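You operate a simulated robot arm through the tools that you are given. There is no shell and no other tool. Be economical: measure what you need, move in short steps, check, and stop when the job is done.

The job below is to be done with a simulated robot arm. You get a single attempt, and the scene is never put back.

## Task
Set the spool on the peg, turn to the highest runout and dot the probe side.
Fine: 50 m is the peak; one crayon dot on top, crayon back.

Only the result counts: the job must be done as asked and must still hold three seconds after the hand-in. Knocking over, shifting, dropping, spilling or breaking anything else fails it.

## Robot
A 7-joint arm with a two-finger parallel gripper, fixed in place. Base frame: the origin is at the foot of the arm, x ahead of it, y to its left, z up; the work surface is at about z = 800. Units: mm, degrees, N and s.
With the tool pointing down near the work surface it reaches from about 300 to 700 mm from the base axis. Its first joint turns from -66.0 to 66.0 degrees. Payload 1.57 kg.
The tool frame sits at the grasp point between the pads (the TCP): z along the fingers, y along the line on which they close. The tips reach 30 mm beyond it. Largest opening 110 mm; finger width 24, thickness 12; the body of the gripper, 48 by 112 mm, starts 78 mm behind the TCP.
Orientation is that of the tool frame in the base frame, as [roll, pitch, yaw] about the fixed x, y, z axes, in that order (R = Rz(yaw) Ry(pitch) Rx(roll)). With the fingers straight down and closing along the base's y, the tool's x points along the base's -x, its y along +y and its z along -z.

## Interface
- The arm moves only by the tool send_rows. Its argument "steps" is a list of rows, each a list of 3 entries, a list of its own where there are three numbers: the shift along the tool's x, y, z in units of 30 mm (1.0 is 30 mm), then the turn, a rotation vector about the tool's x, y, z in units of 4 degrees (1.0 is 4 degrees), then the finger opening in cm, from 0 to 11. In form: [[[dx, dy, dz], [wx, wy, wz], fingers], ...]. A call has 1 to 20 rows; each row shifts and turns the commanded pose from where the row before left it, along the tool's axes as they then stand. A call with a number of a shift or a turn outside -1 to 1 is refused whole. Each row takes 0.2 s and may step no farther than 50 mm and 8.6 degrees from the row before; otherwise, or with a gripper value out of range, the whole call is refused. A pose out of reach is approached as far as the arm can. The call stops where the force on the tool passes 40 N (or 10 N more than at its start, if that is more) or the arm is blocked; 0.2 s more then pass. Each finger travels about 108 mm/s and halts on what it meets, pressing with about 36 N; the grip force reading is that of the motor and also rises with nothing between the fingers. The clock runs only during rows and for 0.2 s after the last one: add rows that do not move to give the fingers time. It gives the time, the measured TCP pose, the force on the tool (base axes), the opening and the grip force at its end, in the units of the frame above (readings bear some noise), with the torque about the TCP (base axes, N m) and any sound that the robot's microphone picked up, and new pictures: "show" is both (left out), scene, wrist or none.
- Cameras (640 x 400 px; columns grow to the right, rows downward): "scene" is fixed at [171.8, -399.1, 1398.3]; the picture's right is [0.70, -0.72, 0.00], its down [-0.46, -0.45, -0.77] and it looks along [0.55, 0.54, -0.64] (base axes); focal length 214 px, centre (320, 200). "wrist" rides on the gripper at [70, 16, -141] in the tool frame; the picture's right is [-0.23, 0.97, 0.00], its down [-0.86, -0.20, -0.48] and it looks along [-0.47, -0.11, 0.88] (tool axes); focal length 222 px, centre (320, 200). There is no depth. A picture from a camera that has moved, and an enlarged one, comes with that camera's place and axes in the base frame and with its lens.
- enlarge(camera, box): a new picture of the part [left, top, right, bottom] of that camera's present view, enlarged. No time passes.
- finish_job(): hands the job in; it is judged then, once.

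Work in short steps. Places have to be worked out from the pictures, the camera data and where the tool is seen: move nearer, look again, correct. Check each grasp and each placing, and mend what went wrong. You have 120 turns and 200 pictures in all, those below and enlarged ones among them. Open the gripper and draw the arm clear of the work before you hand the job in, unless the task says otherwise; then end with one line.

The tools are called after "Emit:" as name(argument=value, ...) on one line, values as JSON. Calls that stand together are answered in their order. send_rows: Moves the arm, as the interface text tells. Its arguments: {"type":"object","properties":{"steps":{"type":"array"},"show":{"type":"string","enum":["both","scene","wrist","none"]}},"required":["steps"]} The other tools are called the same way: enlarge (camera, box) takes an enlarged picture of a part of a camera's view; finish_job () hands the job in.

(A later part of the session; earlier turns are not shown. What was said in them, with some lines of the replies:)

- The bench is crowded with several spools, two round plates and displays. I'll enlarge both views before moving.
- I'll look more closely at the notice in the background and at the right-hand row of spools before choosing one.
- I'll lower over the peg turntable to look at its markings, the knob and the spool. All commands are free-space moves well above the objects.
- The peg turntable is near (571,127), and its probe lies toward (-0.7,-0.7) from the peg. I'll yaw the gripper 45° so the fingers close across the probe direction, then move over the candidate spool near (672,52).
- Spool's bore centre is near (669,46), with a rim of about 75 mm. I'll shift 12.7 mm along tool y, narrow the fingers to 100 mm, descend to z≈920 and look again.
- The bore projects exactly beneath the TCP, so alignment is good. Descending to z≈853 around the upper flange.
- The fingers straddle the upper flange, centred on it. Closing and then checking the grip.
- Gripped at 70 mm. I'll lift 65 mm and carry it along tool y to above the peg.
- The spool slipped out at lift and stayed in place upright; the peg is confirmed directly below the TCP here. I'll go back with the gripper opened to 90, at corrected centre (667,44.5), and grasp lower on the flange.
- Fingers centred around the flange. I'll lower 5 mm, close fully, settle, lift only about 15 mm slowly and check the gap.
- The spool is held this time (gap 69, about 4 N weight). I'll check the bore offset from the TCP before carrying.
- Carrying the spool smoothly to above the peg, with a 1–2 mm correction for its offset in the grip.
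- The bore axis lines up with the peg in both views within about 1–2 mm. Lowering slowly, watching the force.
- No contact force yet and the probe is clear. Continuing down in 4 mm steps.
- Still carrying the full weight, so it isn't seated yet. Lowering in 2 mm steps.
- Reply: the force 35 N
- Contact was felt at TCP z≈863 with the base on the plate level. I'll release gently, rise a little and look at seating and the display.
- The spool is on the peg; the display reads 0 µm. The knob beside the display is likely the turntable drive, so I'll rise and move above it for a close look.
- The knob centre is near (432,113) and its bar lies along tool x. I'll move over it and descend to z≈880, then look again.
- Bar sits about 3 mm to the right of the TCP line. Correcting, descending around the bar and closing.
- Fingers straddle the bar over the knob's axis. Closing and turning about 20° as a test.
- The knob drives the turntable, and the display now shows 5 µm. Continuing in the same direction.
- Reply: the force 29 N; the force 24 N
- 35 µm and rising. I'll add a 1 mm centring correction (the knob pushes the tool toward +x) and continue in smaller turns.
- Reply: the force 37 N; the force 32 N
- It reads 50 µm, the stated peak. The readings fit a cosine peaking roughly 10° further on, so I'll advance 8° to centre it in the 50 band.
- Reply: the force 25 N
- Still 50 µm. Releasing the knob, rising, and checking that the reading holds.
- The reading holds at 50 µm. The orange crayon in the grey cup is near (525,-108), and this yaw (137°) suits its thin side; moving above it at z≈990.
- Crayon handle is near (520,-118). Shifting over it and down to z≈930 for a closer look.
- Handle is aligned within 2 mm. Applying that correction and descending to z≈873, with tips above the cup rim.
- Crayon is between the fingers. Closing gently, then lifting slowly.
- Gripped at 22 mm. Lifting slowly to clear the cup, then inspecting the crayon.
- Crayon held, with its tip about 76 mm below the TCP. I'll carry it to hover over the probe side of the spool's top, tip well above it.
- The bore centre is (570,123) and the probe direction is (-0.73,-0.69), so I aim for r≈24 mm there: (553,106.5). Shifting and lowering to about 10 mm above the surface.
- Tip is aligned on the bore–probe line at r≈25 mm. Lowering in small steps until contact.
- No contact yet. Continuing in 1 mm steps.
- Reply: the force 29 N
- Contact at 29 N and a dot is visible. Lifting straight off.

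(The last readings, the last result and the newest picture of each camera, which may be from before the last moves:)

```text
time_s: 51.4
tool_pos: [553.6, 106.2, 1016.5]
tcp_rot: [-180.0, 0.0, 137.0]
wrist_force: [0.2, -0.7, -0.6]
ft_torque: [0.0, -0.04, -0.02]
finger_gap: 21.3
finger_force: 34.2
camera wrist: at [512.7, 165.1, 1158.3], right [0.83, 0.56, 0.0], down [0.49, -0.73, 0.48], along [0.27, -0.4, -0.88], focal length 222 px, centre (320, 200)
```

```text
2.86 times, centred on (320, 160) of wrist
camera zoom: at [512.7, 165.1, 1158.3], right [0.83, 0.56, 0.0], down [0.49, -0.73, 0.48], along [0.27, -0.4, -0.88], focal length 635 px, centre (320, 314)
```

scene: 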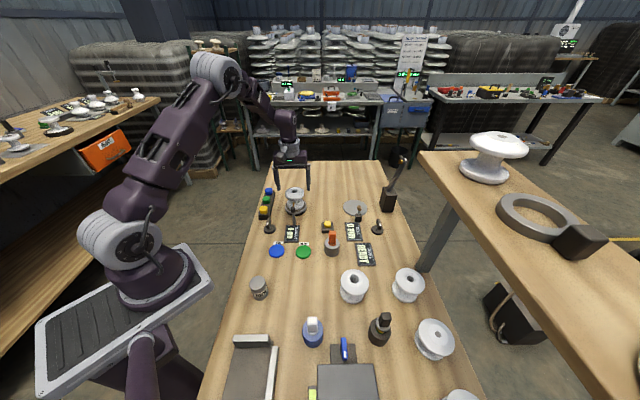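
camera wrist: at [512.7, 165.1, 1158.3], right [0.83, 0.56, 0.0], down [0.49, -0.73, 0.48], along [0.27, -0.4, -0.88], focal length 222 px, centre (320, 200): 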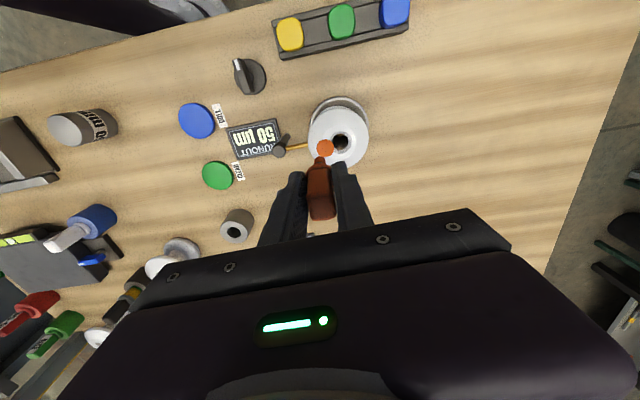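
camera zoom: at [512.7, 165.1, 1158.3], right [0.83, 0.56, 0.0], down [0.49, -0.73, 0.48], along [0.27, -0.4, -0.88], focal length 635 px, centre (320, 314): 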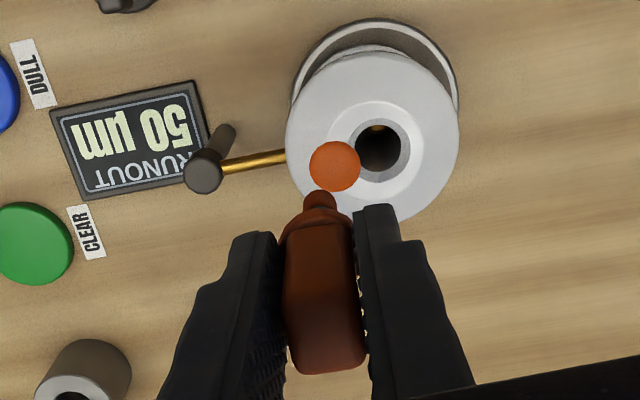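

One dot on the probe side of the top, and the display still shows 50 µm. Retracing the exact offset back above the crayon cup.

Emit:
send_rows(steps=[[[-0.4669, -0.6893, 0], [0, 0, 0], 0.5], [[-0.4669, -0.6893, 0], [0, 0, 0], 0.5], [[-0.4669, -0.6893, 0], [0, 0, 0], 0.5], [[-0.4669, -0.6893, 0], [0, 0, 0], 0.5], [[-0.4669, -0.6893, 0], [0, 0, 0], 0.5], [[-0.4669, -0.6893, 0], [0, 0, 0], 0.5], [[-0.4669, -0.6893, 0], [0, 0, 0], 0.5], [[-0.4669, -0.6893, 0], [0, 0, 0], 0.5], [[-0.4669, -0.6893, 0], [0, 0, 0], 0.5], [[0, 0, 0.6], [0, 0, 0], 0.5], [[0, 0, 0.6], [0, 0, 0], 0.5], [[0, 0, 0.6], [0, 0, 0], 0.5], [[0, 0, 0], [0, 0, 0], 0.5]], show="none")

Emit:
enlarge(camera="scene", box=[300, 205, 360, 265])

Emit:
enlarge(camera="wrist", box=[260, 90, 380, 210])

```text
time_s: 54.2
tool_pos: [517.4, -115.4, 964.6]
tcp_rot: [180.0, 0.0, 137.0]
wrist_force: [0.2, -0.9, -0.4]
ft_torque: [0.02, 0.01, 0.01]
finger_gap: 22.0
finger_force: 35.1
```

```text
6.67 times, centred on (330, 235) of scene
camera zoom: at [171.8, -399.1, 1398.3], right [0.7, -0.72, 0.0], down [-0.46, -0.45, -0.77], along [0.55, 0.54, -0.64], focal length 1430 px, centre (253, -33)
```

zoom: 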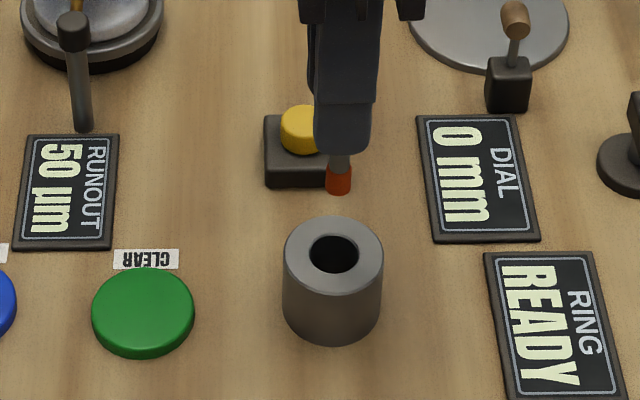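

```text
3.33 times, centred on (320, 150) of wrist
camera zoom: at [478.3, -56.6, 1106.0], right [0.83, 0.56, 0.0], down [0.49, -0.73, 0.48], along [0.27, -0.4, -0.88], focal length 740 px, centre (320, 367)
```

zoom: 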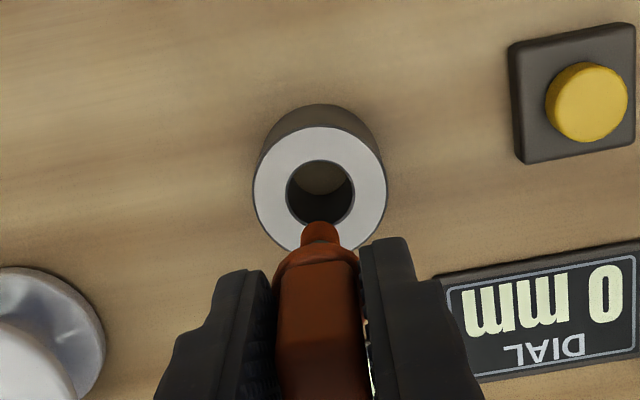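

Tip is lined up over the hole. Lowering slowly back into the cup.

Emit:
send_rows(steps=[[[0, 0, 0.5], [0, 0, 0], 0.5], [[0, 0, 0.5], [0, 0, 0], 0.5], [[0, 0, 0.4], [0, 0, 0], 0.5], [[0, 0, 0.3], [0, 0, 0], 0.5], [[0, 0, 0], [0, 0, 0], 0.5]], show="none")

Emit:
enlarge(camera="scene", box=[300, 205, 360, 265])

```text
time_s: 55.4
tool_pos: [520.2, -116.5, 913.0]
tcp_rot: [180.0, 0.0, 136.9]
wrist_force: [0.5, -0.4, -0.7]
ft_torque: [0.01, 0.0, -0.01]
finger_gap: 21.8
finger_force: 34.6
```

```text
6.67 times, centred on (330, 235) of scene
camera zoom: at [171.8, -399.1, 1398.3], right [0.7, -0.72, 0.0], down [-0.46, -0.45, -0.77], along [0.55, 0.54, -0.64], focal length 1430 px, centre (253, -33)
```

zoom: 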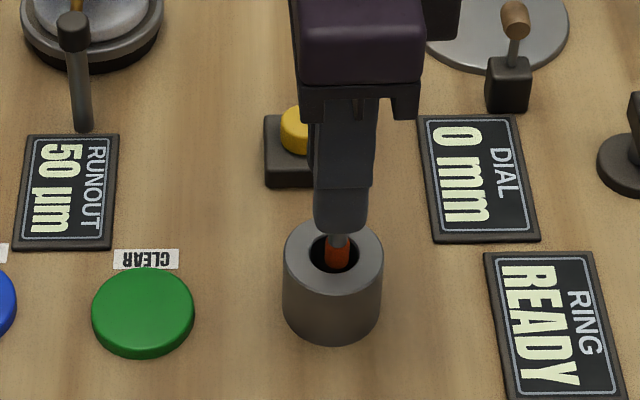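

The tip is entering the hole cleanly. Continuing about 34 mm further, slowing at the end.

Emit:
send_rows(steps=[[[0, 0, 0.3], [0, 0, 0], 0.5], [[0, 0, 0.3], [0, 0, 0], 0.5], [[0, 0, 0.25], [0, 0, 0], 0.5], [[0, 0, 0.2], [0, 0, 0], 0.5], [[0, 0, 0.1], [0, 0, 0], 0.5], [[0, 0, 0], [0, 0, 0], 0.5]], show="none")

Emit:
enlarge(camera="scene", box=[300, 205, 360, 265])

```text
time_s: 56.8
tool_pos: [519.5, -116.0, 877.6]
tcp_rot: [180.0, -0.1, 136.9]
wrist_force: [0.4, 0.3, 0.4]
ft_torque: [-0.03, -0.04, 0.02]
finger_gap: 21.8
finger_force: 34.9
```

```text
6.67 times, centred on (330, 235) of scene
camera zoom: at [171.8, -399.1, 1398.3], right [0.7, -0.72, 0.0], down [-0.46, -0.45, -0.77], along [0.55, 0.54, -0.64], focal length 1430 px, centre (253, -33)
```

zoom: 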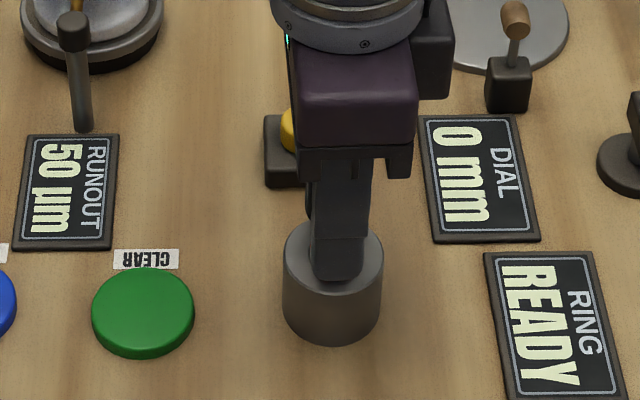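

About 2 mm remains. I'll lower that, release, and rise clear to verify.

Emit:
send_rows(steps=[[[0, 0, 0.05], [0, 0, 0], 0.5], [[0, 0, 0], [0, 0, 0], 0.5], [[0, 0, 0], [0, 0, 0], 3], [[0, 0, 0], [0, 0, 0], 5], [[0, 0, 0], [0, 0, 0], 5], [[0, 0, -0.5], [0, 0, 0], 5], [[0, 0, -0.8], [0, 0, 0], 5], [[0, 0, -0.8], [0, 0, 0], 5], [[0, 0, -0.8], [0, 0, 0], 5], [[0, 0, -0.8], [0, 0, 0], 5], [[0, 0, -0.8], [0, 0, 0], 5], [[0, 0, -0.8], [0, 0, 0], 5], [[0, 0, 0], [0, 0, 0], 5]])

Emit:
enlarge(camera="scene", box=[250, 175, 370, 265])

```text
time_s: 59.6
tool_pos: [518.9, -116.8, 1036.6]
tcp_rot: [180.0, 0.0, 137.0]
wrist_force: [-0.4, 0.0, 0.4]
ft_torque: [0.01, 0.01, 0.02]
finger_gap: 50.3
finger_force: 0.1
camera wrist: at [478.6, -57.3, 1178.0], right [0.83, 0.56, 0.0], down [0.49, -0.73, 0.48], along [0.27, -0.4, -0.88], focal length 222 px, centre (320, 200)
```

scene: 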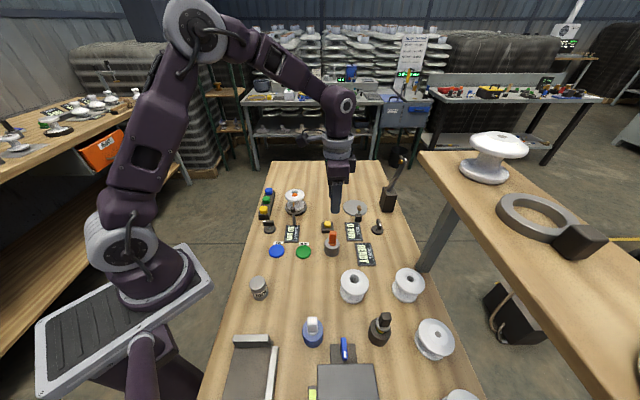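
wrist: 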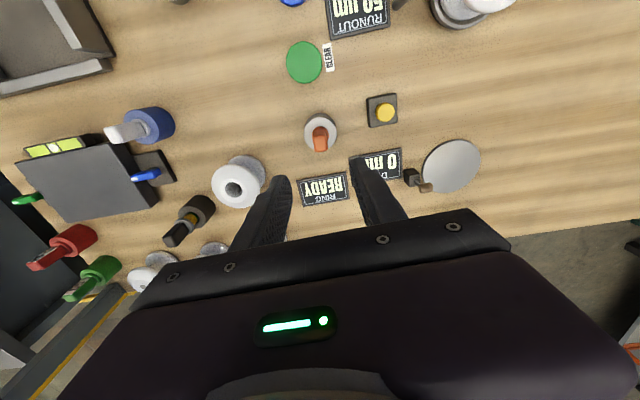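

```text
4.44 times, centred on (310, 220) of scene
camera zoom: at [171.8, -399.1, 1398.3], right [0.7, -0.72, 0.0], down [-0.46, -0.45, -0.77], along [0.55, 0.54, -0.64], focal length 953 px, centre (364, 111)
```

zoom: 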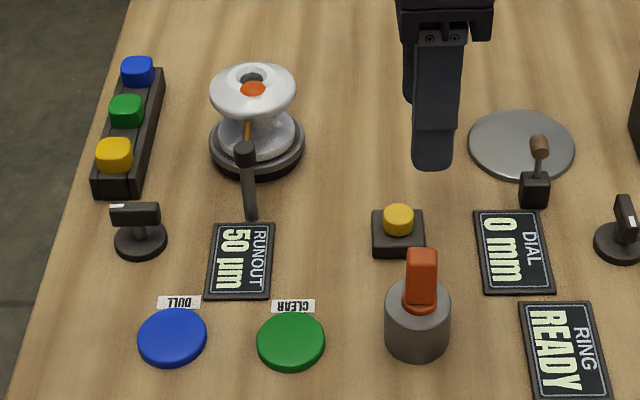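

The spool is on the peg at 50 µm, with one dot on top at the probe side. The crayon is back in its cup, and the gripper is open and clear, so I'm handing in.

Emit:
finish_job()

```text
The job is handed in.
```

I set the spool on the peg, turned it to the 50 µm peak, put one crayon dot on top at the probe side, and returned the crayon to its cup; the job is handed in.
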